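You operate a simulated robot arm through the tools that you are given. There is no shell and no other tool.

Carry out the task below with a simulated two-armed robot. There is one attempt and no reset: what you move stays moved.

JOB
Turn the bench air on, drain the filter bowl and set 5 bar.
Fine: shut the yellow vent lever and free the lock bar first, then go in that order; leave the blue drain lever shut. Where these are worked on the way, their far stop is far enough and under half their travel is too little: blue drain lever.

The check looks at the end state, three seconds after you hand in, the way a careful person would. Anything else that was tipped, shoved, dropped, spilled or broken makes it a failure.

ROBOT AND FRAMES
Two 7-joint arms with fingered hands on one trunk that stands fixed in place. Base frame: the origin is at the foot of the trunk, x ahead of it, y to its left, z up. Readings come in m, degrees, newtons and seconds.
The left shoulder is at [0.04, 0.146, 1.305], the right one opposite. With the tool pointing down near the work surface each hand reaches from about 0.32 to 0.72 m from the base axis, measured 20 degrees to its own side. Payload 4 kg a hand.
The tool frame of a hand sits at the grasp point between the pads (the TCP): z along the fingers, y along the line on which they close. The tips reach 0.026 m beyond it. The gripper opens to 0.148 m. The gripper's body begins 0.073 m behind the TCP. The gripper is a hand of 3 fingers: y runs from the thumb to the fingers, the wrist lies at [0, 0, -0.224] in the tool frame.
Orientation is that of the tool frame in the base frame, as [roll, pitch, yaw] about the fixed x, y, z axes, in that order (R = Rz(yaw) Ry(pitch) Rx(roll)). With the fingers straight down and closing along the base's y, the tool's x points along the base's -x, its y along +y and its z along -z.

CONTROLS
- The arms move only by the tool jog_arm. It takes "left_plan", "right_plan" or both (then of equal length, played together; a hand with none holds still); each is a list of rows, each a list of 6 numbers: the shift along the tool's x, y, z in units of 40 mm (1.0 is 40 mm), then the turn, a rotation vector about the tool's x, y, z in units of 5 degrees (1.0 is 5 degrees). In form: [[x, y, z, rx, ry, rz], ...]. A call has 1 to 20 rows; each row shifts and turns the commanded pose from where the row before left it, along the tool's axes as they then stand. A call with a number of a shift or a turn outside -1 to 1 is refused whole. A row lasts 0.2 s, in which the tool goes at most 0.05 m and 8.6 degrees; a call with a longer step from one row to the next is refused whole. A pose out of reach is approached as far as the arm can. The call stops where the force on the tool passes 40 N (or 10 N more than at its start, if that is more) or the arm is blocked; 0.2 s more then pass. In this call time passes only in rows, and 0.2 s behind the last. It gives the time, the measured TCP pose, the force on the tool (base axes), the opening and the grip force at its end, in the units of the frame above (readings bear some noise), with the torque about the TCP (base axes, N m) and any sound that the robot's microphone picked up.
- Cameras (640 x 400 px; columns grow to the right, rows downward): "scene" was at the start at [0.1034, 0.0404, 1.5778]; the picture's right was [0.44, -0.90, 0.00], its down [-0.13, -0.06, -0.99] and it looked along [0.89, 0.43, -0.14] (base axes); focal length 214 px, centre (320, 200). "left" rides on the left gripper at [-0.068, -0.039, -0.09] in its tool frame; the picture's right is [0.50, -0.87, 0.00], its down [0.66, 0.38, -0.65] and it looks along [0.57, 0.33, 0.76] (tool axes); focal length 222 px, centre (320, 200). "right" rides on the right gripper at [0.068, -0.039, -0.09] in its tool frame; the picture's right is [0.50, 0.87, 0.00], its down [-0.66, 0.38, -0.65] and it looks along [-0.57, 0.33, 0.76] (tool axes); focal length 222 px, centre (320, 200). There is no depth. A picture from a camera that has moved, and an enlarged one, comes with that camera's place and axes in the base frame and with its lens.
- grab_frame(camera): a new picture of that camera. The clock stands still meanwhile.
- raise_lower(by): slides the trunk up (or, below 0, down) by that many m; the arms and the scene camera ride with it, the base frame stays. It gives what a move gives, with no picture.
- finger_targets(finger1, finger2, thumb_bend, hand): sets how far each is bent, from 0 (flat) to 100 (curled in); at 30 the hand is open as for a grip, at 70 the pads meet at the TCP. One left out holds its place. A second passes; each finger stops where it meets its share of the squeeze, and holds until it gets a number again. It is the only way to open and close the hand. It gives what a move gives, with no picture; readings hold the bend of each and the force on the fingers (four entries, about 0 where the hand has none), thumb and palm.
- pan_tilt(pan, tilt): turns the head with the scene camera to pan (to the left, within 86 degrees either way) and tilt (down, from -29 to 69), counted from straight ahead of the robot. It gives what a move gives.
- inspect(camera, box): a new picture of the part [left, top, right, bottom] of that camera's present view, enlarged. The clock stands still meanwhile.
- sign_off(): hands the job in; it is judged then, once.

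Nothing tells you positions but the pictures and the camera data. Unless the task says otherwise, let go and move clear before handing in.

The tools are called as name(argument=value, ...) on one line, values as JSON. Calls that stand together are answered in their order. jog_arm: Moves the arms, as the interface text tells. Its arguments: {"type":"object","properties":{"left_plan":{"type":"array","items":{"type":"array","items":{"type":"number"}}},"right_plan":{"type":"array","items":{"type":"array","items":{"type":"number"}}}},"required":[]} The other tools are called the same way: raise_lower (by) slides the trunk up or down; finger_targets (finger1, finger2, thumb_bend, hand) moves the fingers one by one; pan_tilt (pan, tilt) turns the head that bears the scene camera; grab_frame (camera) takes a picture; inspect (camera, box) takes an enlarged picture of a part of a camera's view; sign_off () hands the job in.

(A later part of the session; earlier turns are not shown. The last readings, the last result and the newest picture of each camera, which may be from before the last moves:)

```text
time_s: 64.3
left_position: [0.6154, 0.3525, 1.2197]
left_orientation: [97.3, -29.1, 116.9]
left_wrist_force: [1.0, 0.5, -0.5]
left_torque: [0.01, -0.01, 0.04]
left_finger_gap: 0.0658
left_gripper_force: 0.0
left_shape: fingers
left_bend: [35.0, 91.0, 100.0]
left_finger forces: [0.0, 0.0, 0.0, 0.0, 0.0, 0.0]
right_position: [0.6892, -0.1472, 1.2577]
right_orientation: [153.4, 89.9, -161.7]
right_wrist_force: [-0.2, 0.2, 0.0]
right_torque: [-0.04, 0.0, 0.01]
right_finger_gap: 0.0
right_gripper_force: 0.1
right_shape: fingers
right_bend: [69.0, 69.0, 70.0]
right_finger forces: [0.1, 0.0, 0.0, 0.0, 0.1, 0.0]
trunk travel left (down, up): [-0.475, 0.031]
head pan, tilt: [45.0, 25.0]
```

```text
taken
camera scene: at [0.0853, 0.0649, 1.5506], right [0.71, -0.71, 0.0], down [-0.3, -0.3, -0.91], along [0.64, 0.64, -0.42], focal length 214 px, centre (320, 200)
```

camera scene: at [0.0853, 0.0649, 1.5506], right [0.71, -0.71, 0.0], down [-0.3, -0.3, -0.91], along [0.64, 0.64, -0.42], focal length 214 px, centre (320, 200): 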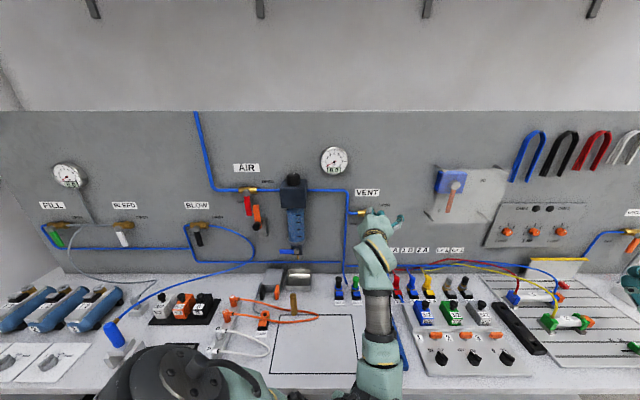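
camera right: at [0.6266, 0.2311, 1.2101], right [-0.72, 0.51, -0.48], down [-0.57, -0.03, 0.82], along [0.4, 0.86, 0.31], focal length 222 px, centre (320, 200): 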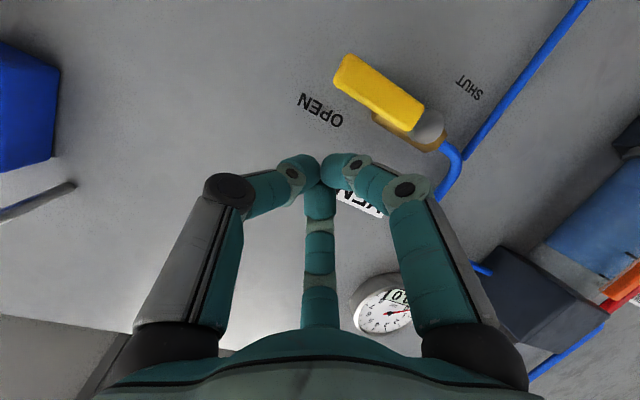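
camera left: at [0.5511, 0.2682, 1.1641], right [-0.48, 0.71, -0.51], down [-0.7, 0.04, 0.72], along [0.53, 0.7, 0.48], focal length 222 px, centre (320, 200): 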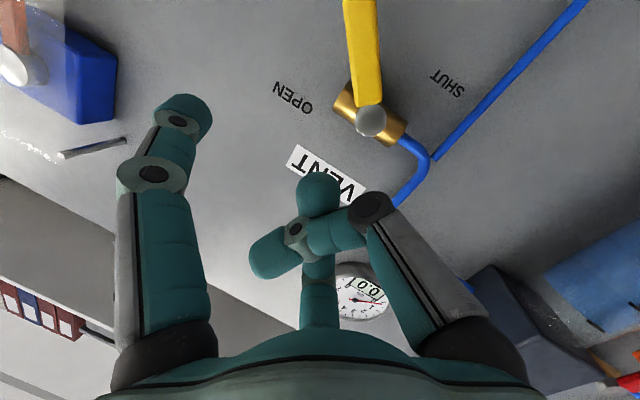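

The hand is now in a comfortable posture with finger 1 extended to the right, and the lever already about half shut. I'll drop the finger to the right of and level with the lever's end.

jog_arm(left_plan=[[-0.426, -0.594, 0.1, 0, 0, 0], [-0.426, -0.594, 0.1, 0, 0, 0], [-0.426, -0.594, 0.1, 0, 0, 0]])

grab_frame(camera="left")

inspect(camera="scene", box=[330, 160, 450, 260])

```text
time_s: 65.3
left_position: [0.6221, 0.377, 1.1627]
left_orientation: [93.2, -30.7, 121.2]
left_wrist_force: [-0.1, 0.1, 0.1]
left_torque: [0.01, -0.02, 0.02]
left_finger_gap: 0.0656
left_gripper_force: 0.1
left_shape: fingers
left_bend: [35.0, 91.0, 100.0]
left_finger forces: [0.1, 0.1, 0.0, 0.0, 0.0, 0.1]
right_position: [0.6911, -0.1473, 1.2579]
right_orientation: [140.5, 89.8, -174.7]
right_wrist_force: [0.7, 0.4, 0.7]
right_torque: [0.0, -0.01, 0.01]
right_finger_gap: 0.0002
right_gripper_force: 0.1
right_shape: fingers
right_bend: [69.0, 69.0, 70.0]
right_finger forces: [0.0, 0.0, 0.0, 0.0, 0.1, 0.1]
trunk travel left (down, up): [-0.475, 0.031]
head pan, tilt: [45.0, 25.0]
stopped in row 3 (left hand): the arm was blocked; the commanded pose is now the measured one
```

```text
taken
camera left: at [0.564, 0.2944, 1.0997], right [-0.49, 0.72, -0.49], down [-0.72, -0.03, 0.69], along [0.48, 0.69, 0.53], focal length 222 px, centre (320, 200)
```

left: 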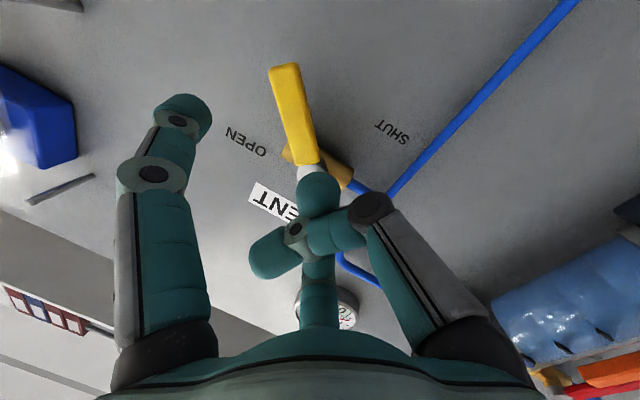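

```text
4.00 times, centred on (390, 210) of scene
camera zoom: at [0.0852, 0.0649, 1.5507], right [0.71, -0.71, 0.0], down [-0.3, -0.3, -0.91], along [0.64, 0.64, -0.42], focal length 858 px, centre (40, 160)
```

zoom: 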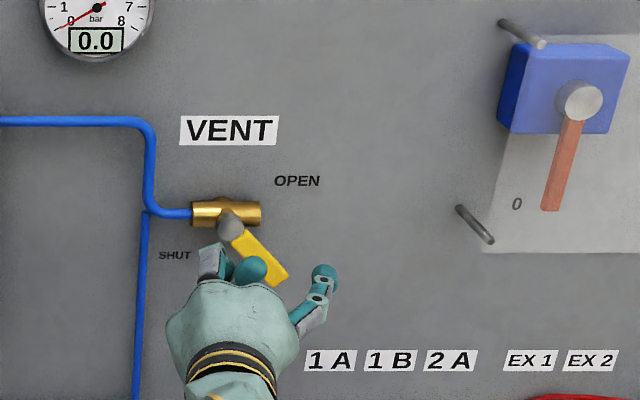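

The view is very clear: the extended finger is to the right of the lever. Lowering the trunk slightly will bring the finger level with the lever end without straining the arm.

raise_lower(by=-0.03)

inspect(camera="scene", box=[330, 150, 450, 250])

```text
time_s: 66.0
left_position: [0.6238, 0.3781, 1.1314]
left_orientation: [93.3, -30.6, 121.1]
left_wrist_force: [0.5, 0.5, -0.3]
left_torque: [0.04, 0.0, 0.02]
left_finger_gap: 0.0657
left_gripper_force: 0.1
left_shape: fingers
left_bend: [35.0, 91.0, 100.0]
left_finger forces: [0.0, 0.1, 0.0, 0.1, 0.0, 0.0]
right_position: [0.6891, -0.1487, 1.2277]
right_orientation: [152.9, 89.8, -162.2]
right_wrist_force: [0.1, -0.1, 0.1]
right_torque: [0.01, -0.04, -0.03]
right_finger_gap: 0.0001
right_gripper_force: 0.1
right_shape: fingers
right_bend: [69.0, 69.0, 70.0]
right_finger forces: [0.0, 0.0, 0.0, 0.0, 0.0, 0.0]
trunk travel left (down, up): [-0.445, 0.061]
head pan, tilt: [45.0, 25.0]
```

```text
4.00 times, centred on (390, 200) of scene
camera zoom: at [0.0852, 0.0649, 1.5203], right [0.71, -0.71, 0.0], down [-0.3, -0.3, -0.91], along [0.64, 0.64, -0.42], focal length 858 px, centre (40, 200)
```

zoom: 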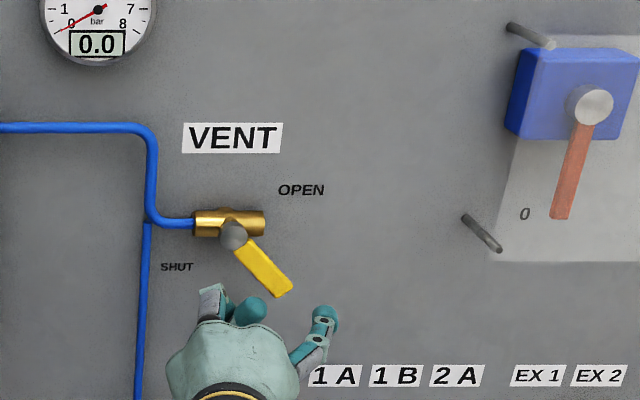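

The fingertip is now to the right of the lever end. I'll move it forward to the lever's depth.

jog_arm(left_plan=[[0.064, -0.03, 0.6, 0, 0, 0], [0.064, -0.03, 0.6, 0, 0, 0]])

inspect(camera="scene", box=[330, 150, 450, 250])

grab_frame(camera="left")

```text
time_s: 66.6
left_position: [0.6614, 0.4063, 1.1275]
left_orientation: [93.6, -30.4, 120.6]
left_wrist_force: [-0.5, -0.5, -1.1]
left_torque: [-0.01, -0.03, 0.01]
left_finger_gap: 0.0658
left_gripper_force: 0.0
left_shape: fingers
left_bend: [35.0, 91.0, 100.0]
left_finger forces: [0.0, 0.1, 0.0, 0.0, 0.1, 0.0]
right_position: [0.6911, -0.1461, 1.2276]
right_orientation: [166.7, 90.0, -148.4]
right_wrist_force: [0.1, -0.3, -0.2]
right_torque: [0.03, -0.04, 0.02]
right_finger_gap: 0.0001
right_gripper_force: 0.2
right_shape: fingers
right_bend: [69.0, 69.0, 70.0]
right_finger forces: [0.1, 0.1, 0.0, 0.0, 0.0, 0.0]
trunk travel left (down, up): [-0.445, 0.061]
head pan, tilt: [45.0, 25.0]
```

```text
4.00 times, centred on (390, 200) of scene
camera zoom: at [0.0859, 0.0659, 1.5205], right [0.71, -0.71, 0.0], down [-0.3, -0.3, -0.91], along [0.64, 0.64, -0.42], focal length 858 px, centre (40, 200)
```

zoom: 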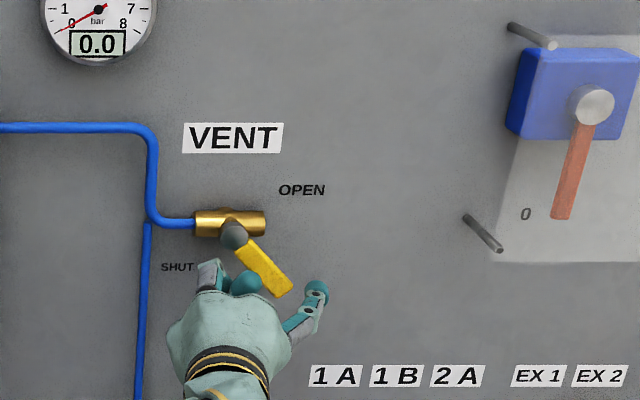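

```text
taken
camera left: at [0.602, 0.3226, 1.0656], right [-0.49, 0.72, -0.49], down [-0.72, -0.02, 0.69], along [0.49, 0.7, 0.53], focal length 222 px, centre (320, 200)
```

left: 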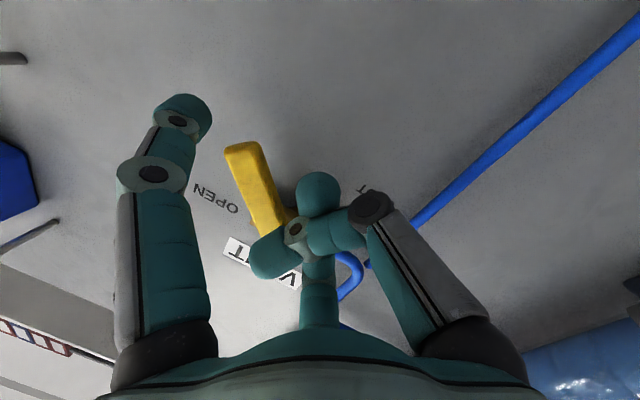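

The finger is at the lever's depth and to its right. Now I sweep left to push the lever down to SHUT.

jog_arm(left_plan=[[0.313, -0.2, -0.08, 0, 0, 0], [0.313, -0.2, -0.08, 0, 0, 0], [0.313, -0.2, -0.08, 0, 0, 0], [0.313, -0.2, -0.08, 0, 0, 0]])

inspect(camera="scene", box=[330, 150, 450, 250])

grab_frame(camera="left")

```text
time_s: 67.6
left_position: [0.6178, 0.45, 1.1276]
left_orientation: [93.2, -30.4, 121.0]
left_wrist_force: [2.1, -0.8, -0.2]
left_torque: [0.03, 0.05, -0.04]
left_finger_gap: 0.0688
left_gripper_force: 0.8
left_shape: fingers
left_bend: [33.0, 91.0, 100.0]
left_finger forces: [2.3, 0.0, 0.1, 0.1, 0.0, 0.0]
right_position: [0.6892, -0.1469, 1.2277]
right_orientation: [169.7, 89.9, -145.3]
right_wrist_force: [-0.8, 0.6, 0.2]
right_torque: [0.0, -0.02, 0.01]
right_finger_gap: 0.0
right_gripper_force: 0.0
right_shape: fingers
right_bend: [69.0, 69.0, 70.0]
right_finger forces: [0.0, 0.0, 0.0, 0.0, 0.0, 0.0]
trunk travel left (down, up): [-0.445, 0.061]
head pan, tilt: [45.0, 25.0]
```

```text
4.00 times, centred on (390, 200) of scene
camera zoom: at [0.0844, 0.0654, 1.5206], right [0.71, -0.71, 0.0], down [-0.3, -0.3, -0.91], along [0.64, 0.64, -0.42], focal length 858 px, centre (40, 200)
```

zoom: 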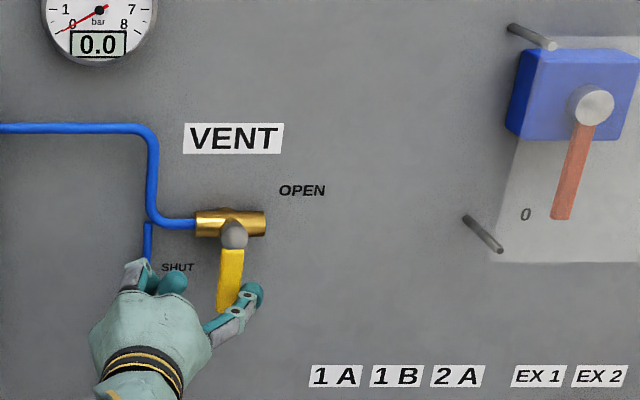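

```text
taken
camera left: at [0.5584, 0.3665, 1.0659], right [-0.49, 0.72, -0.49], down [-0.72, -0.02, 0.69], along [0.49, 0.69, 0.53], focal length 222 px, centre (320, 200)
```

left: 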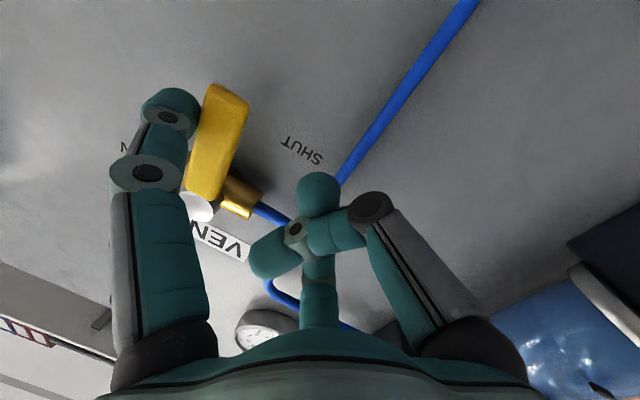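

The lever is now pointing straight down at SHUT. I'll nudge slightly to confirm it's on its stop.

jog_arm(left_plan=[[0.2, -0.12, -0.05, 0, 0, 0], [0.1, -0.06, -0.03, 0, 0, 0]])

inspect(camera="scene", box=[330, 150, 450, 250])

```text
time_s: 68.2
left_position: [0.6101, 0.4575, 1.1268]
left_orientation: [93.6, -30.5, 120.7]
left_wrist_force: [6.4, -5.3, -0.7]
left_torque: [0.0, -0.05, 0.04]
left_finger_gap: 0.0733
left_gripper_force: 3.9
left_shape: fingers
left_bend: [28.0, 91.0, 100.0]
left_finger forces: [7.7, 0.0, 0.0, 0.0, 0.0, 0.1]
right_position: [0.6913, -0.1493, 1.2263]
right_orientation: [129.6, 89.8, 174.5]
right_wrist_force: [-0.7, 0.3, 0.7]
right_torque: [0.0, -0.01, 0.0]
right_finger_gap: 0.0001
right_gripper_force: 0.0
right_shape: fingers
right_bend: [69.0, 69.0, 70.0]
right_finger forces: [0.0, 0.1, 0.0, 0.0, 0.1, 0.0]
trunk travel left (down, up): [-0.445, 0.061]
head pan, tilt: [45.0, 25.0]
```

```text
4.00 times, centred on (390, 200) of scene
camera zoom: at [0.0872, 0.0636, 1.5205], right [0.71, -0.71, 0.0], down [-0.3, -0.3, -0.91], along [0.64, 0.64, -0.42], focal length 858 px, centre (40, 200)
```

zoom: 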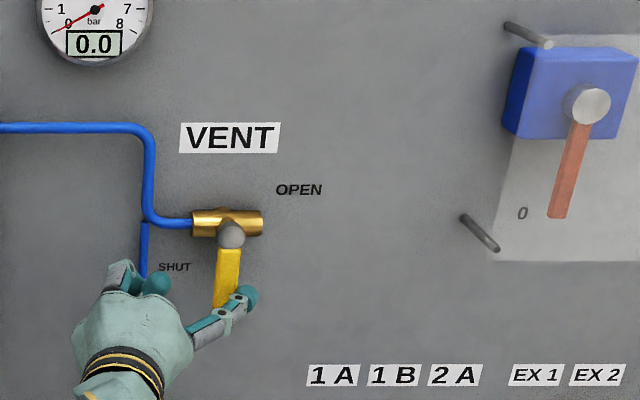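

The vent is firmly shut. Now I'll withdraw the hand and work left toward the lock bar, keeping clear of the filter bowl.

jog_arm(left_plan=[[-0.3, 0.18, 0.0, 0, 0, 0], [0, 0, -1, 0, 0, 0], [0, 0, -1, 0, 0, 0], [0.2, -0.1, -0.8, 0, 0, 0]])

raise_lower(by=0.06)

grab_frame(camera="scene")

inspect(camera="scene", box=[235, 170, 345, 270])

```text
time_s: 69.4
left_position: [0.515, 0.4162, 1.1647]
left_orientation: [89.0, -31.8, 125.0]
left_wrist_force: [0.5, 0.2, -0.4]
left_torque: [0.02, 0.0, 0.01]
left_finger_gap: 0.0662
left_gripper_force: 0.1
left_shape: fingers
left_bend: [35.0, 91.0, 100.0]
left_finger forces: [0.0, 0.0, 0.0, 0.0, 0.0, 0.0]
right_position: [0.6912, -0.1471, 1.2279]
right_orientation: [140.0, 89.9, -175.2]
right_wrist_force: [-0.2, 1.2, -0.3]
right_torque: [0.01, 0.03, 0.0]
right_finger_gap: 0.0001
right_gripper_force: 0.1
right_shape: fingers
right_bend: [69.0, 69.0, 70.0]
right_finger forces: [0.1, 0.0, 0.0, 0.0, 0.1, 0.1]
trunk travel left (down, up): [-0.445, 0.061]
head pan, tilt: [45.0, 25.0]
stopped in row 4 (left hand): the arm was blocked; the commanded pose is now the measured one
```

```text
time_s: 70.4
left_position: [0.5147, 0.4177, 1.2227]
left_orientation: [89.2, -31.6, 125.0]
left_wrist_force: [0.6, -0.1, 0.0]
left_torque: [0.04, 0.01, 0.01]
left_finger_gap: 0.0664
left_gripper_force: 0.1
left_shape: fingers
left_bend: [35.0, 91.0, 100.0]
left_finger forces: [0.0, 0.0, 0.1, 0.1, 0.0, 0.0]
right_position: [0.69, -0.1483, 1.2871]
right_orientation: [153.7, 90.0, -161.4]
right_wrist_force: [0.0, 0.6, 0.5]
right_torque: [0.0, -0.01, -0.02]
right_finger_gap: 0.0003
right_gripper_force: 0.1
right_shape: fingers
right_bend: [69.0, 69.0, 70.0]
right_finger forces: [0.1, 0.0, 0.1, 0.1, 0.0, 0.0]
trunk travel left (down, up): [-0.505, 0.001]
head pan, tilt: [45.0, 25.0]
```

```text
taken
camera scene: at [0.0853, 0.065, 1.5799], right [0.71, -0.71, 0.0], down [-0.3, -0.3, -0.91], along [0.64, 0.64, -0.42], focal length 214 px, centre (320, 200)
```

scene: 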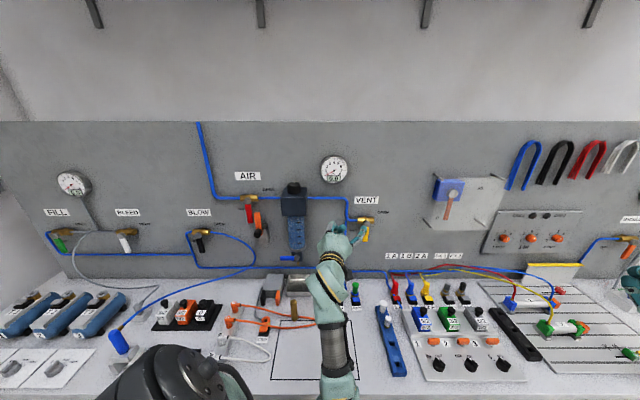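

```text
4.00 times, centred on (290, 220) of scene
camera zoom: at [0.0853, 0.065, 1.5799], right [0.71, -0.71, 0.0], down [-0.3, -0.3, -0.91], along [0.64, 0.64, -0.42], focal length 858 px, centre (440, 120)
```

zoom: 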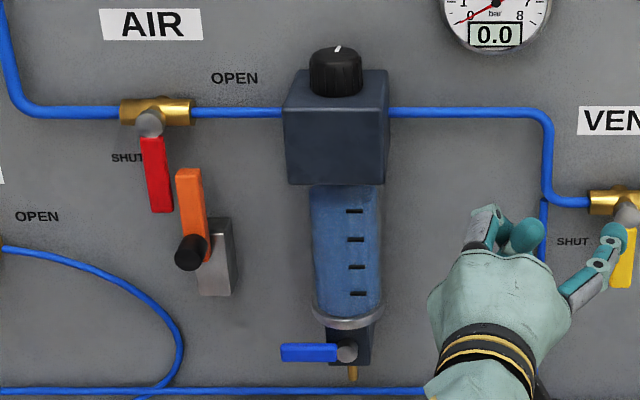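

The view is good: vent shut, AIR lever, lock bar and drain all visible. I'll curl the fingers into a pinch again and step left past the filter, staying in front of it.

finger_targets(hand="left", finger1=70, finger2=70, thumb_bend=70)

jog_arm(left_plan=[[0.8, -0.5, -0.2, 0, 0, 0], [0.8, -0.5, -0.2, 0, 0, 0], [0.8, -0.5, -0.2, 0, 0, 0]])

grab_frame(camera="scene")

grab_frame(camera="left")

```text
time_s: 71.4
left_position: [0.5159, 0.4168, 1.2224]
left_orientation: [89.2, -31.8, 124.8]
left_wrist_force: [0.0, -0.1, -0.2]
left_torque: [0.01, 0.0, 0.0]
left_finger_gap: 0.0
left_gripper_force: 0.1
left_shape: fingers
left_bend: [69.0, 69.0, 70.0]
left_finger forces: [0.0, 0.0, 0.1, 0.0, 0.0, 0.0]
right_position: [0.6905, -0.1478, 1.286]
right_orientation: [154.8, 89.8, -160.2]
right_wrist_force: [-0.7, 0.6, 0.6]
right_torque: [-0.01, 0.0, 0.01]
right_finger_gap: 0.0004
right_gripper_force: 0.1
right_shape: fingers
right_bend: [69.0, 69.0, 70.0]
right_finger forces: [0.0, 0.0, 0.0, 0.0, 0.0, 0.0]
trunk travel left (down, up): [-0.505, 0.001]
head pan, tilt: [45.0, 25.0]
```

```text
time_s: 72.2
left_position: [0.4316, 0.4976, 1.2206]
left_orientation: [89.4, -31.5, 124.6]
left_wrist_force: [-0.5, 0.4, -0.5]
left_torque: [-0.01, 0.02, -0.03]
left_finger_gap: 0.0
left_gripper_force: 0.0
left_shape: fingers
left_bend: [69.0, 69.0, 70.0]
left_finger forces: [0.0, 0.0, 0.0, 0.1, 0.1, 0.0]
right_position: [0.6901, -0.1465, 1.2872]
right_orientation: [-160.1, 90.0, -115.2]
right_wrist_force: [0.7, 0.8, 0.1]
right_torque: [-0.02, 0.0, 0.0]
right_finger_gap: 0.0
right_gripper_force: 0.1
right_shape: fingers
right_bend: [69.0, 69.0, 70.0]
right_finger forces: [0.1, 0.0, 0.0, 0.0, 0.1, 0.1]
trunk travel left (down, up): [-0.505, 0.001]
head pan, tilt: [45.0, 25.0]
```

```text
taken
camera scene: at [0.0838, 0.0667, 1.5795], right [0.71, -0.71, 0.0], down [-0.3, -0.3, -0.91], along [0.64, 0.64, -0.42], focal length 214 px, centre (320, 200)
```

scene: 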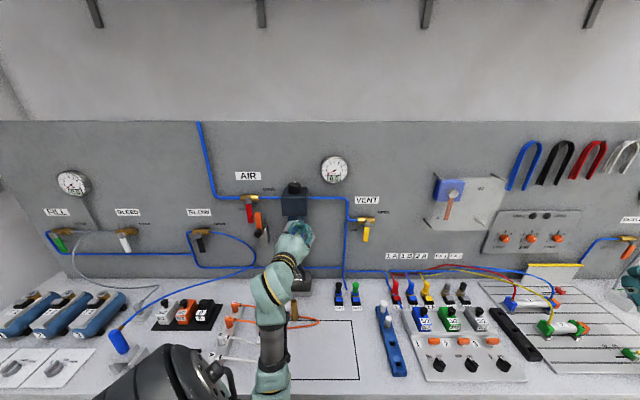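

```text
taken
camera left: at [0.3765, 0.4148, 1.1519], right [-0.49, 0.73, -0.48], down [-0.75, -0.07, 0.66], along [0.45, 0.68, 0.58], focal length 222 px, centre (320, 200)
```

left: 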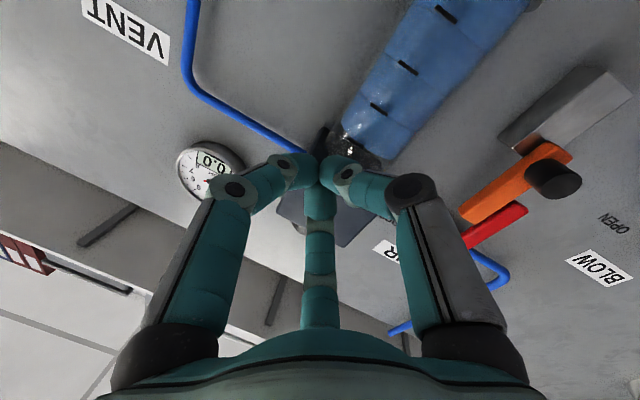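

No limits hit, and I get a new view of the lock bar from below. Zooming in on it.

inspect(camera="left", box=[430, 40, 640, 260])

inspect(camera="scene", box=[225, 185, 285, 245])

```text
1.82 times, centred on (535, 150) of left
camera zoom: at [0.3765, 0.4148, 1.1519], right [-0.49, 0.73, -0.48], down [-0.75, -0.07, 0.66], along [0.45, 0.68, 0.58], focal length 404 px, centre (-71, 291)
```

zoom: 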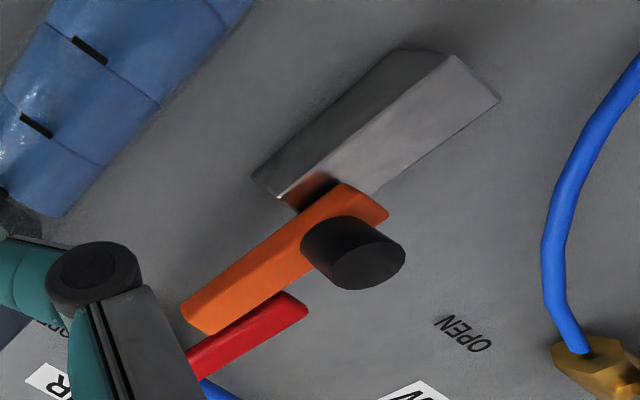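

```text
6.67 times, centred on (255, 215) of scene
camera zoom: at [0.0838, 0.0667, 1.5795], right [0.71, -0.71, 0.0], down [-0.3, -0.3, -0.91], along [0.64, 0.64, -0.42], focal length 1430 px, centre (753, 100)
```

zoom: 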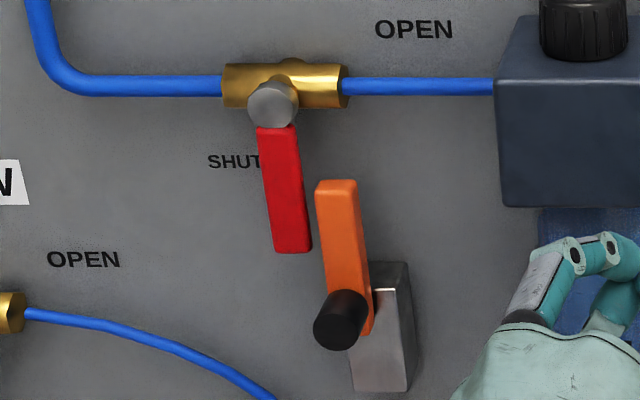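

The lock bar's lower end overlaps the top of a guide block, so it looks like a slide: the knob should be pulled down to drop the bar clear of the red lever. I'll move the pinched fingers in front of it, above the knob.

jog_arm(left_plan=[[0.818, -0.4625, -0.178, 0, 0, 0], [0.818, -0.4625, -0.178, 0, 0, 0], [0.818, -0.4625, -0.178, 0, 0, 0], [0.818, -0.4625, -0.178, 0, 0, 0]])

grab_frame(camera="scene")

grab_frame(camera="left")

```text
time_s: 73.2
left_position: [0.3525, 0.5633, 1.2253]
left_orientation: [89.1, -31.9, 125.3]
left_wrist_force: [-0.2, -0.6, 0.1]
left_torque: [-0.02, 0.02, -0.01]
left_finger_gap: 0.0
left_gripper_force: 0.1
left_shape: fingers
left_bend: [69.0, 69.0, 70.0]
left_finger forces: [0.0, 0.0, 0.0, 0.1, 0.0, 0.0]
left hand out of reach, approached as far as the arm can: row 3, 4
right_position: [0.6905, -0.1485, 1.2855]
right_orientation: [137.6, 89.9, -177.5]
right_wrist_force: [0.0, -0.3, -0.5]
right_torque: [0.0, 0.0, 0.05]
right_finger_gap: 0.0
right_gripper_force: 0.1
right_shape: fingers
right_bend: [69.0, 69.0, 70.0]
right_finger forces: [0.1, 0.0, 0.0, 0.0, 0.0, 0.0]
trunk travel left (down, up): [-0.505, 0.001]
head pan, tilt: [45.0, 25.0]
```

```text
taken
camera scene: at [0.0863, 0.0641, 1.5795], right [0.71, -0.71, 0.0], down [-0.3, -0.3, -0.91], along [0.64, 0.64, -0.42], focal length 214 px, centre (320, 200)
```

scene: 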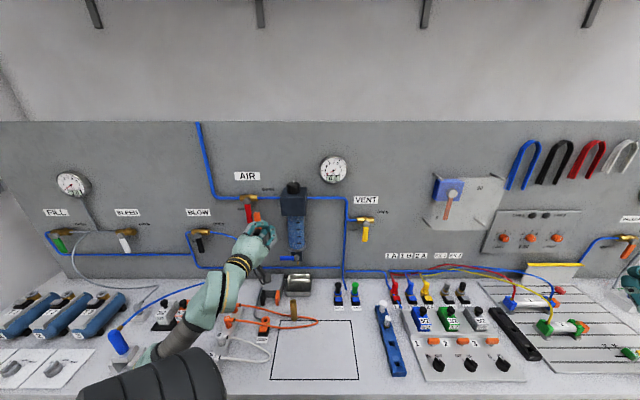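

```text
taken
camera left: at [0.298, 0.4815, 1.1545], right [-0.5, 0.73, -0.47], down [-0.75, -0.09, 0.66], along [0.44, 0.68, 0.59], focal length 222 px, centre (320, 200)
```

left: 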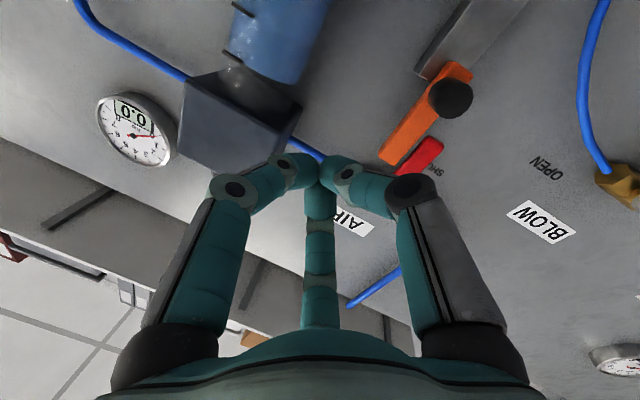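

I'm a bit short of the target at this depth; moving forward should relax the reach limit.

jog_arm(left_plan=[[0.3, -0.2, 0.5, 0, 0, 0], [0.62, -0.39, 0.4, 0, 0, 0], [0.3, -0.2, 0.1, 0, 0, 0]])

grab_frame(camera="left")

inspect(camera="scene", box=[205, 175, 305, 275])

```text
time_s: 74.0
left_position: [0.3803, 0.5803, 1.2186]
left_orientation: [89.3, -31.6, 125.1]
left_wrist_force: [-1.0, -0.6, 0.3]
left_torque: [0.01, 0.01, -0.01]
left_finger_gap: 0.0
left_gripper_force: 0.1
left_shape: fingers
left_bend: [69.0, 69.0, 70.0]
left_finger forces: [0.0, 0.0, 0.0, 0.0, 0.0, 0.0]
left hand out of reach, approached as far as the arm can: row 1, 2, 3
right_position: [0.6874, -0.1485, 1.2876]
right_orientation: [167.8, 89.9, -147.4]
right_wrist_force: [0.2, -0.3, 0.1]
right_torque: [0.0, 0.01, 0.02]
right_finger_gap: 0.0001
right_gripper_force: 0.0
right_shape: fingers
right_bend: [69.0, 69.0, 70.0]
right_finger forces: [0.0, 0.1, 0.1, 0.0, 0.1, 0.1]
trunk travel left (down, up): [-0.505, 0.001]
head pan, tilt: [45.0, 25.0]
```

```text
taken
camera left: at [0.3265, 0.4975, 1.1498], right [-0.5, 0.73, -0.47], down [-0.75, -0.08, 0.66], along [0.44, 0.68, 0.58], focal length 222 px, centre (320, 200)
```

left: 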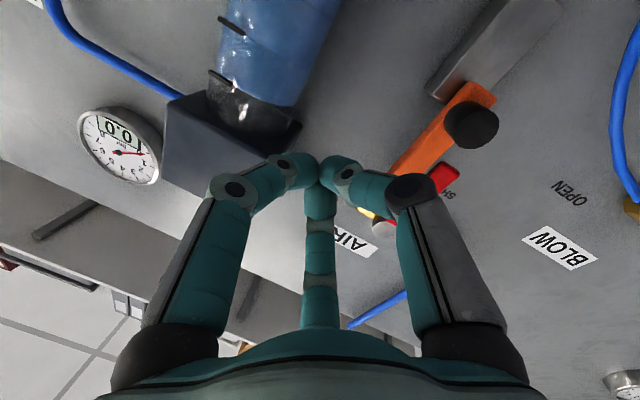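

```text
4.00 times, centred on (255, 225) of scene
camera zoom: at [0.0844, 0.0651, 1.5796], right [0.71, -0.71, 0.0], down [-0.3, -0.3, -0.91], along [0.64, 0.64, -0.42], focal length 858 px, centre (580, 100)
```

zoom: 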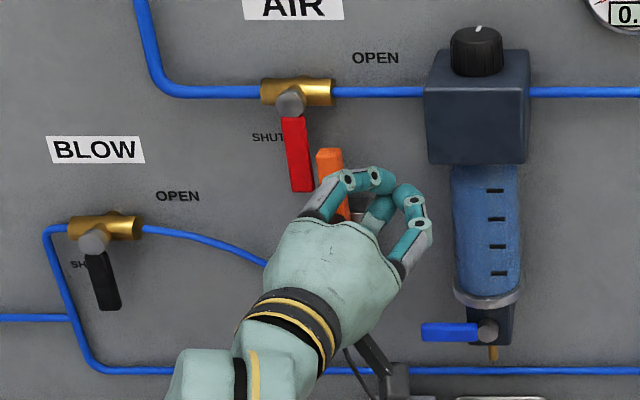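

The hand should point more along the shoulder-to-target line here (bearing ~55°). I'll yaw it left and then retry moving left.

jog_arm(left_plan=[[0, 0, 0, 0.52, 0.85, 0], [0, 0, 0, 0.52, 0.85, 0], [0, 0, 0, 0.52, 0.85, 0], [0, 0, 0, 0.52, 0.85, 0]])

grab_frame(camera="left")

```text
time_s: 75.0
left_position: [0.3828, 0.579, 1.2189]
left_orientation: [89.2, -31.5, 144.7]
left_wrist_force: [-0.1, 0.4, -0.4]
left_torque: [0.03, -0.05, 0.02]
left_finger_gap: 0.0002
left_gripper_force: 0.1
left_shape: fingers
left_bend: [69.0, 69.0, 70.0]
left_finger forces: [0.0, 0.1, 0.0, 0.0, 0.0, 0.0]
right_position: [0.6906, -0.1489, 1.2864]
right_orientation: [134.2, 89.7, 179.1]
right_wrist_force: [0.1, -0.6, -1.2]
right_torque: [0.01, -0.01, -0.01]
right_finger_gap: 0.0003
right_gripper_force: 0.0
right_shape: fingers
right_bend: [69.0, 69.0, 70.0]
right_finger forces: [0.0, 0.0, 0.0, 0.1, 0.1, 0.0]
trunk travel left (down, up): [-0.505, 0.001]
head pan, tilt: [45.0, 25.0]
```

```text
taken
camera left: at [0.3587, 0.4833, 1.1497], right [-0.71, 0.52, -0.48], down [-0.68, -0.33, 0.66], along [0.18, 0.79, 0.58], focal length 222 px, centre (320, 200)
```

left: 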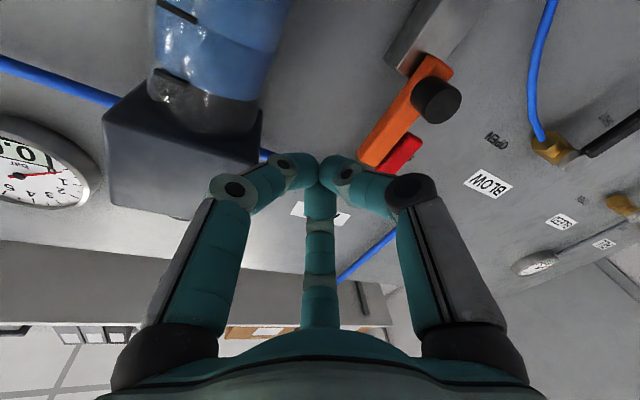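

That works without limits. I'll shift left to be in line with the lock-bar knob.

jog_arm(left_plan=[[0.5, -0.44, 0.235, 0, 0, 0], [0.5, -0.44, 0.235, 0, 0, 0]])

grab_frame(camera="left")

inspect(camera="scene", box=[205, 175, 305, 275])

```text
time_s: 75.6
left_position: [0.3496, 0.6243, 1.209]
left_orientation: [89.3, -31.4, 144.6]
left_wrist_force: [0.5, 0.2, -0.3]
left_torque: [0.01, 0.01, 0.01]
left_finger_gap: 0.0
left_gripper_force: 0.1
left_shape: fingers
left_bend: [69.0, 69.0, 70.0]
left_finger forces: [0.0, 0.0, 0.0, 0.0, 0.0, 0.0]
right_position: [0.6899, -0.1491, 1.2863]
right_orientation: [160.2, 89.8, -155.0]
right_wrist_force: [-0.2, 0.0, -0.6]
right_torque: [-0.01, -0.01, 0.01]
right_finger_gap: 0.0
right_gripper_force: 0.1
right_shape: fingers
right_bend: [69.0, 69.0, 70.0]
right_finger forces: [0.0, 0.0, 0.1, 0.0, 0.0, 0.0]
trunk travel left (down, up): [-0.505, 0.001]
head pan, tilt: [45.0, 25.0]
```

```text
taken
camera left: at [0.3258, 0.5297, 1.1407], right [-0.71, 0.52, -0.48], down [-0.68, -0.33, 0.66], along [0.18, 0.79, 0.58], focal length 222 px, centre (320, 200)
```

left: 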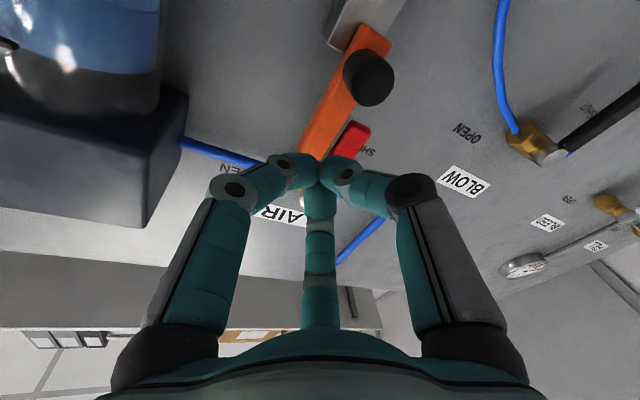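

```text
4.00 times, centred on (255, 225) of scene
camera zoom: at [0.0851, 0.0653, 1.5795], right [0.71, -0.71, 0.0], down [-0.3, -0.3, -0.91], along [0.64, 0.64, -0.42], focal length 858 px, centre (580, 100)
```

zoom: 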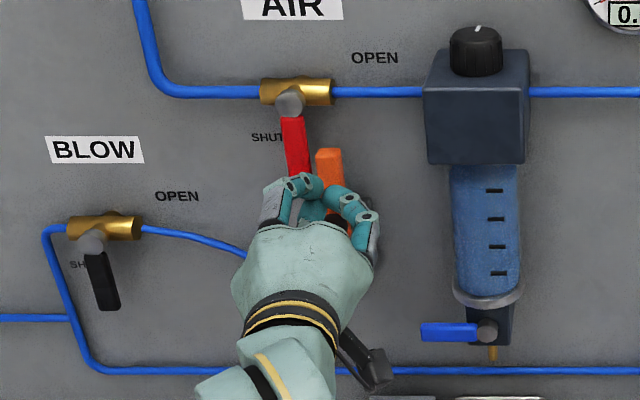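

The tips are in line above the knob. I'll advance in front of the bar and press the knob downward gently.

jog_arm(left_plan=[[0, 0, 0.4, 0, 0, 0], [0, 0, 0.35, 0, 0, 0], [-0.1306, -0.2132, 0, 0, 0, 0], [-0.1306, -0.2132, 0, 0, 0, 0], [-0.1306, -0.2132, 0, 0, 0, 0]])

grab_frame(camera="left")

inspect(camera="scene", box=[225, 185, 285, 245])

```text
time_s: 76.8
left_position: [0.367, 0.6495, 1.1798]
left_orientation: [89.3, -31.4, 144.6]
left_wrist_force: [-0.8, 0.2, -0.1]
left_torque: [-0.01, 0.02, -0.02]
left_finger_gap: 0.0
left_gripper_force: 0.3
left_shape: fingers
left_bend: [69.0, 69.0, 70.0]
left_finger forces: [0.0, 0.0, 0.0, 0.1, 1.2, 0.0]
right_position: [0.6891, -0.1488, 1.287]
right_orientation: [150.3, 89.9, -164.8]
right_wrist_force: [-0.3, 0.0, -0.8]
right_torque: [0.04, -0.04, 0.0]
right_finger_gap: 0.0005
right_gripper_force: 0.0
right_shape: fingers
right_bend: [69.0, 69.0, 70.0]
right_finger forces: [0.0, 0.0, 0.0, 0.1, 0.0, 0.1]
trunk travel left (down, up): [-0.505, 0.001]
head pan, tilt: [45.0, 25.0]
```

```text
taken
camera left: at [0.3439, 0.5542, 1.1109], right [-0.71, 0.52, -0.48], down [-0.68, -0.32, 0.66], along [0.18, 0.79, 0.58], focal length 222 px, centre (320, 200)
```

left: 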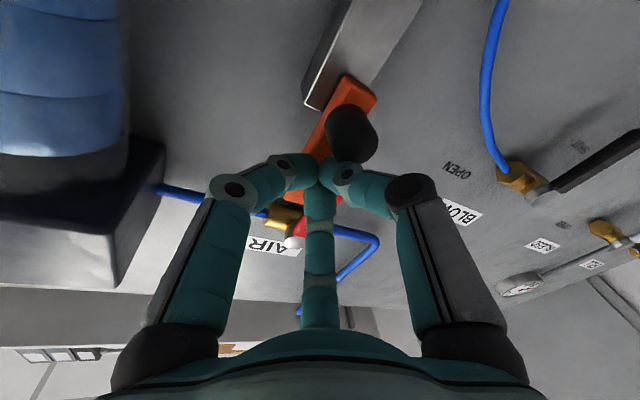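

```text
6.67 times, centred on (255, 215) of scene
camera zoom: at [0.0849, 0.0647, 1.5795], right [0.71, -0.71, 0.0], down [-0.3, -0.3, -0.91], along [0.64, 0.64, -0.42], focal length 1430 px, centre (753, 100)
```

zoom: 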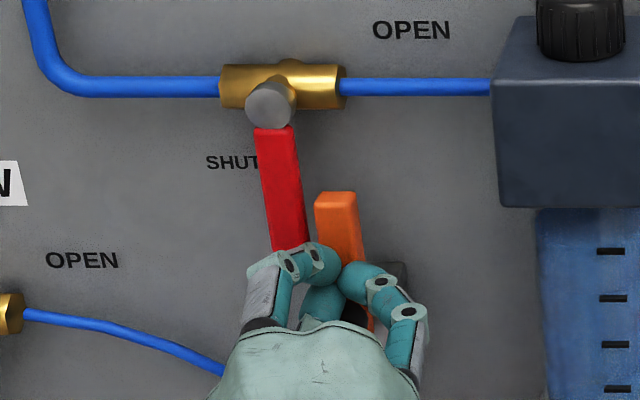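

The bar moved down with the knob, so it is a slide. I'll keep pushing down until its stop.

jog_arm(left_plan=[[-0.1306, -0.2132, 0, 0, 0, 0], [-0.1306, -0.2132, 0, 0, 0, 0], [-0.1306, -0.2132, 0, 0, 0, 0], [-0.1306, -0.2132, 0, 0, 0, 0]])

inspect(camera="scene", box=[225, 185, 285, 245])

grab_frame(camera="left")

```text
time_s: 77.8
left_position: [0.3674, 0.6493, 1.1387]
left_orientation: [89.3, -31.3, 144.7]
left_wrist_force: [-0.2, 0.2, 1.0]
left_torque: [0.0, 0.0, 0.01]
left_finger_gap: 0.0
left_gripper_force: 0.7
left_shape: fingers
left_bend: [69.0, 69.0, 70.0]
left_finger forces: [0.1, 0.0, 0.0, 0.0, 1.7, 0.1]
right_position: [0.6905, -0.148, 1.2868]
right_orientation: [157.0, 89.8, -158.2]
right_wrist_force: [-0.8, 0.3, -0.1]
right_torque: [-0.02, 0.0, 0.01]
right_finger_gap: 0.0
right_gripper_force: 0.1
right_shape: fingers
right_bend: [69.0, 69.0, 70.0]
right_finger forces: [0.0, 0.0, 0.0, 0.0, 0.1, 0.0]
trunk travel left (down, up): [-0.505, 0.001]
head pan, tilt: [45.0, 25.0]
```

```text
6.67 times, centred on (255, 215) of scene
camera zoom: at [0.0849, 0.0649, 1.5795], right [0.71, -0.71, 0.0], down [-0.3, -0.3, -0.91], along [0.64, 0.64, -0.42], focal length 1430 px, centre (753, 100)
```

zoom: 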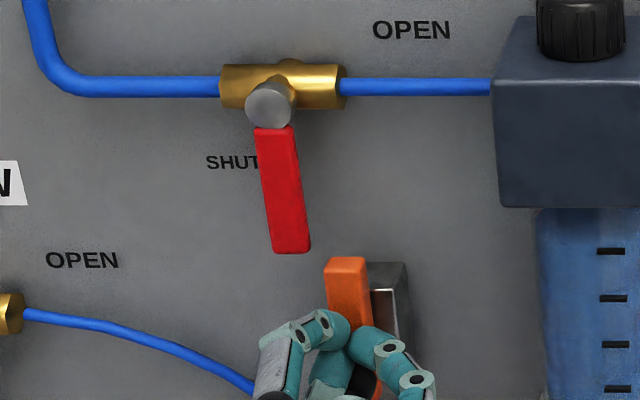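

```text
taken
camera left: at [0.3435, 0.5543, 1.0707], right [-0.71, 0.52, -0.48], down [-0.68, -0.32, 0.66], along [0.19, 0.79, 0.58], focal length 222 px, centre (320, 200)
```

left: 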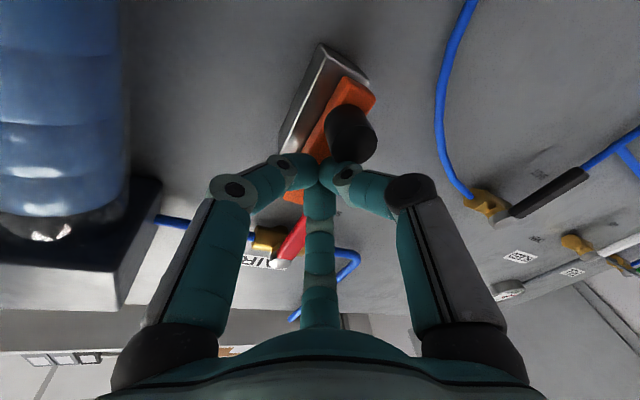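

Nearly clear of the lever's sweep; I'll push on to its lower stop.

jog_arm(left_plan=[[-0.1306, -0.2132, 0, 0, 0, 0], [-0.1306, -0.2132, 0, 0, 0, 0], [-0.1306, -0.2132, 0, 0, 0, 0]])

inspect(camera="scene", box=[225, 185, 285, 245])

```text
time_s: 78.6
left_position: [0.3622, 0.6481, 1.117]
left_orientation: [88.4, -31.5, 145.3]
left_wrist_force: [-7.6, -0.1, 21.3]
left_torque: [0.22, -0.09, 0.1]
left_finger_gap: 0.0
left_gripper_force: 13.5
left_shape: fingers
left_bend: [68.0, 68.0, 73.0]
left_finger forces: [0.0, 0.0, 0.0, 0.0, 26.1, 0.0]
right_position: [0.6857, -0.151, 1.2884]
right_orientation: [11.2, 89.7, 56.2]
right_wrist_force: [-0.4, -0.8, -0.2]
right_torque: [0.0, -0.02, 0.0]
right_finger_gap: 0.0
right_gripper_force: 0.0
right_shape: fingers
right_bend: [69.0, 69.0, 70.0]
right_finger forces: [0.0, 0.0, 0.0, 0.1, 0.0, 0.0]
trunk travel left (down, up): [-0.505, 0.001]
head pan, tilt: [45.0, 25.0]
```

```text
6.67 times, centred on (255, 215) of scene
camera zoom: at [0.0801, 0.0606, 1.5802], right [0.71, -0.71, 0.0], down [-0.3, -0.3, -0.91], along [0.64, 0.64, -0.42], focal length 1430 px, centre (753, 100)
```

zoom: 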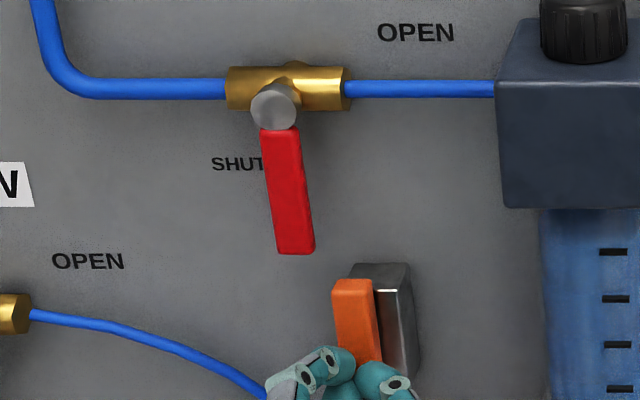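

The lock bar is fully down on its stop, clear of the red lever. Now I'll back off and go to the left side of the red AIR lever to push it right and up to OPEN.

jog_arm(left_plan=[[0.157, 0.256, 0, 0, 0, 0], [0.18, -0.09, -0.98, 0, 0, 0], [0.827, 0.33, 0.315, 0, 0, 0], [0.827, 0.33, 0.315, 0, 0, 0], [0.827, 0.33, 0.315, 0, 0, 0]])

grab_frame(camera="left")

inspect(camera="scene", box=[205, 175, 305, 275])

```text
time_s: 79.8
left_position: [0.3064, 0.6925, 1.2072]
left_orientation: [89.3, -31.4, 144.5]
left_wrist_force: [-0.1, 0.1, 0.3]
left_torque: [-0.02, 0.0, 0.0]
left_finger_gap: 0.0
left_gripper_force: 0.1
left_shape: fingers
left_bend: [69.0, 69.0, 70.0]
left_finger forces: [0.0, 0.0, 0.0, 0.0, 0.1, 0.0]
right_position: [0.6895, -0.1482, 1.288]
right_orientation: [-176.4, 89.9, -131.5]
right_wrist_force: [0.5, -0.7, 1.0]
right_torque: [0.0, -0.02, -0.02]
right_finger_gap: 0.0002
right_gripper_force: 0.1
right_shape: fingers
right_bend: [69.0, 69.0, 70.0]
right_finger forces: [0.1, 0.0, 0.1, 0.0, 0.1, 0.0]
trunk travel left (down, up): [-0.505, 0.001]
head pan, tilt: [45.0, 25.0]
```

```text
taken
camera left: at [0.2833, 0.5966, 1.1393], right [-0.71, 0.52, -0.48], down [-0.68, -0.32, 0.66], along [0.18, 0.79, 0.58], focal length 222 px, centre (320, 200)
```

left: 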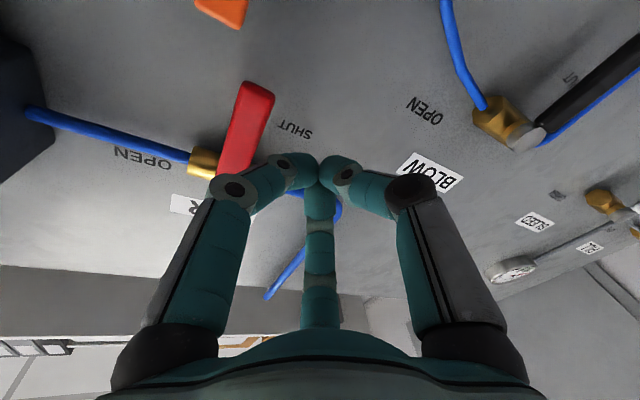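

```text
4.00 times, centred on (255, 225) of scene
camera zoom: at [0.084, 0.0657, 1.5796], right [0.71, -0.71, 0.0], down [-0.3, -0.3, -0.91], along [0.64, 0.64, -0.42], focal length 858 px, centre (580, 100)
```

zoom: 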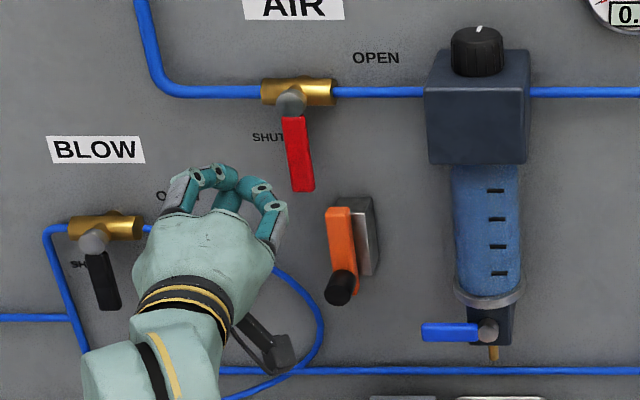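

The hand is left of the red lever and the lock bar is visibly down. I'll move in to the lever's depth and begin pushing right.

jog_arm(left_plan=[[-0.23, 0.35, 0.9, 0, 0, 0], [-0.404, 0.228, -0.076, 0, 0, 0], [-0.378, 0.13, -0.064, 0, 0, 0], [-0.331, 0.225, -0.065, 0, 0, 0]])

grab_frame(camera="left")

inspect(camera="scene", box=[205, 175, 305, 275])

```text
time_s: 80.8
left_position: [0.379, 0.6767, 1.2116]
left_orientation: [89.4, -31.5, 144.6]
left_wrist_force: [-0.2, 0.5, -0.3]
left_torque: [0.01, 0.0, 0.01]
left_finger_gap: 0.0001
left_gripper_force: 0.4
left_shape: fingers
left_bend: [70.0, 69.0, 69.0]
left_finger forces: [1.1, 0.0, 0.0, 0.0, 0.0, 0.1]
right_position: [0.6916, -0.1465, 1.2862]
right_orientation: [153.1, 89.8, -161.9]
right_wrist_force: [-0.5, -1.0, 0.4]
right_torque: [-0.01, -0.02, 0.0]
right_finger_gap: 0.0002
right_gripper_force: 0.1
right_shape: fingers
right_bend: [69.0, 69.0, 70.0]
right_finger forces: [0.0, 0.0, 0.0, 0.0, 0.0, 0.0]
trunk travel left (down, up): [-0.505, 0.001]
head pan, tilt: [45.0, 25.0]
```

```text
taken
camera left: at [0.3554, 0.5804, 1.1434], right [-0.71, 0.52, -0.48], down [-0.68, -0.32, 0.66], along [0.19, 0.79, 0.58], focal length 222 px, centre (320, 200)
```

left: 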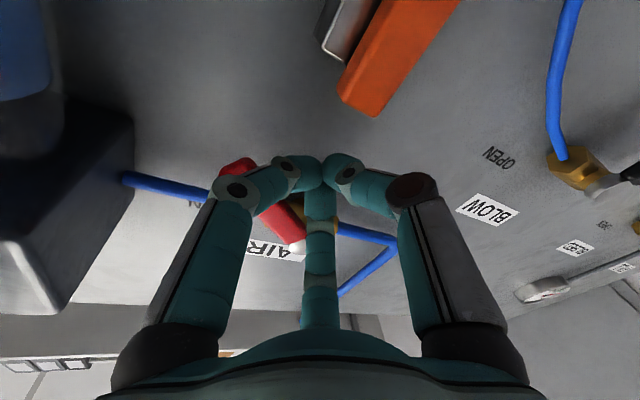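

```text
4.00 times, centred on (255, 225) of scene
camera zoom: at [0.0875, 0.0657, 1.5794], right [0.71, -0.71, 0.0], down [-0.3, -0.3, -0.91], along [0.64, 0.64, -0.42], focal length 858 px, centre (580, 100)
```

zoom: 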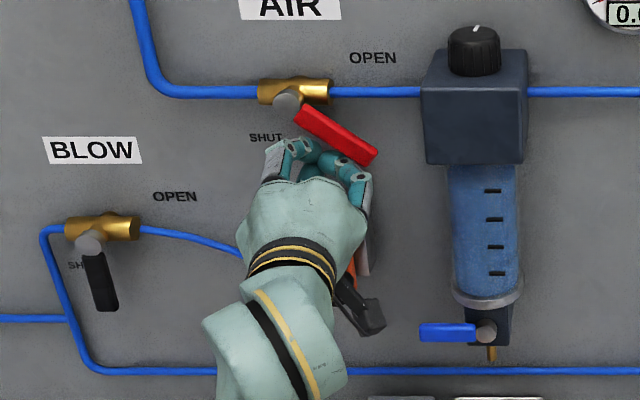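

The red lever is already about 55° over. I'll continue right and up in small steps, keeping off the valve stub.

jog_arm(left_plan=[[-0.19, 0.237, -0.1, 0, 0, 0], [-0.085, 0.32, -0.09, 0, 0, 0], [0.04, 0.33, -0.075, 0, 0, 0]])

grab_frame(camera="left")

inspect(camera="scene", box=[205, 175, 305, 275])

```text
time_s: 81.6
left_position: [0.3925, 0.6505, 1.238]
left_orientation: [89.3, -31.5, 144.5]
left_wrist_force: [-1.0, -0.7, -1.1]
left_torque: [-0.02, -0.02, -0.01]
left_finger_gap: 0.0003
left_gripper_force: 1.5
left_shape: fingers
left_bend: [70.0, 70.0, 70.0]
left_finger forces: [0.0, 3.0, 0.0, 0.0, 0.0, 0.0]
right_position: [0.6896, -0.1484, 1.2862]
right_orientation: [157.7, 89.9, -157.4]
right_wrist_force: [0.7, -0.2, 0.5]
right_torque: [0.01, -0.01, -0.02]
right_finger_gap: 0.0001
right_gripper_force: 0.0
right_shape: fingers
right_bend: [69.0, 69.0, 70.0]
right_finger forces: [0.0, 0.0, 0.0, 0.1, 0.1, 0.1]
trunk travel left (down, up): [-0.505, 0.001]
head pan, tilt: [45.0, 25.0]
```

```text
taken
camera left: at [0.3681, 0.5554, 1.169], right [-0.71, 0.52, -0.48], down [-0.68, -0.32, 0.66], along [0.18, 0.79, 0.58], focal length 222 px, centre (320, 200)
```

left: 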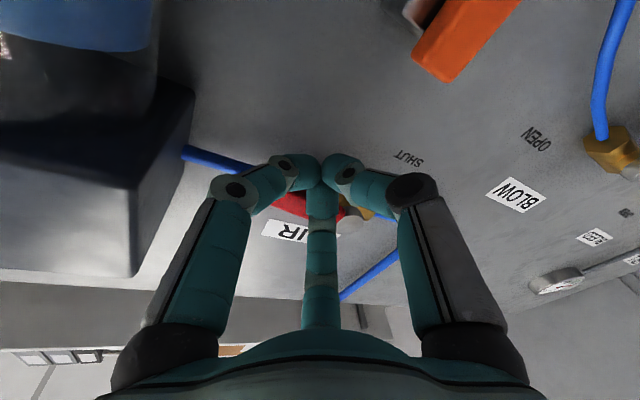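

```text
4.00 times, centred on (255, 225) of scene
camera zoom: at [0.0851, 0.065, 1.5795], right [0.71, -0.71, 0.0], down [-0.3, -0.3, -0.91], along [0.64, 0.64, -0.42], focal length 858 px, centre (580, 100)
```

zoom: 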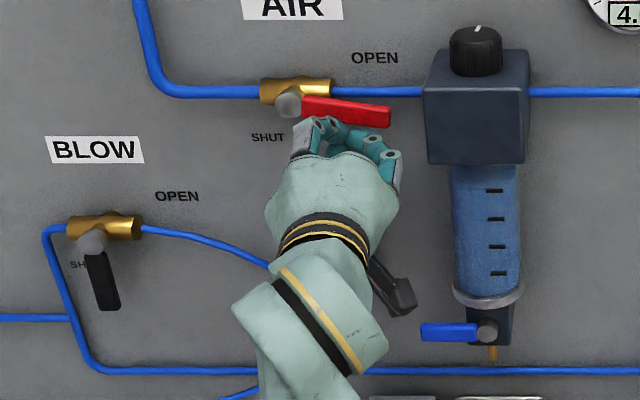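

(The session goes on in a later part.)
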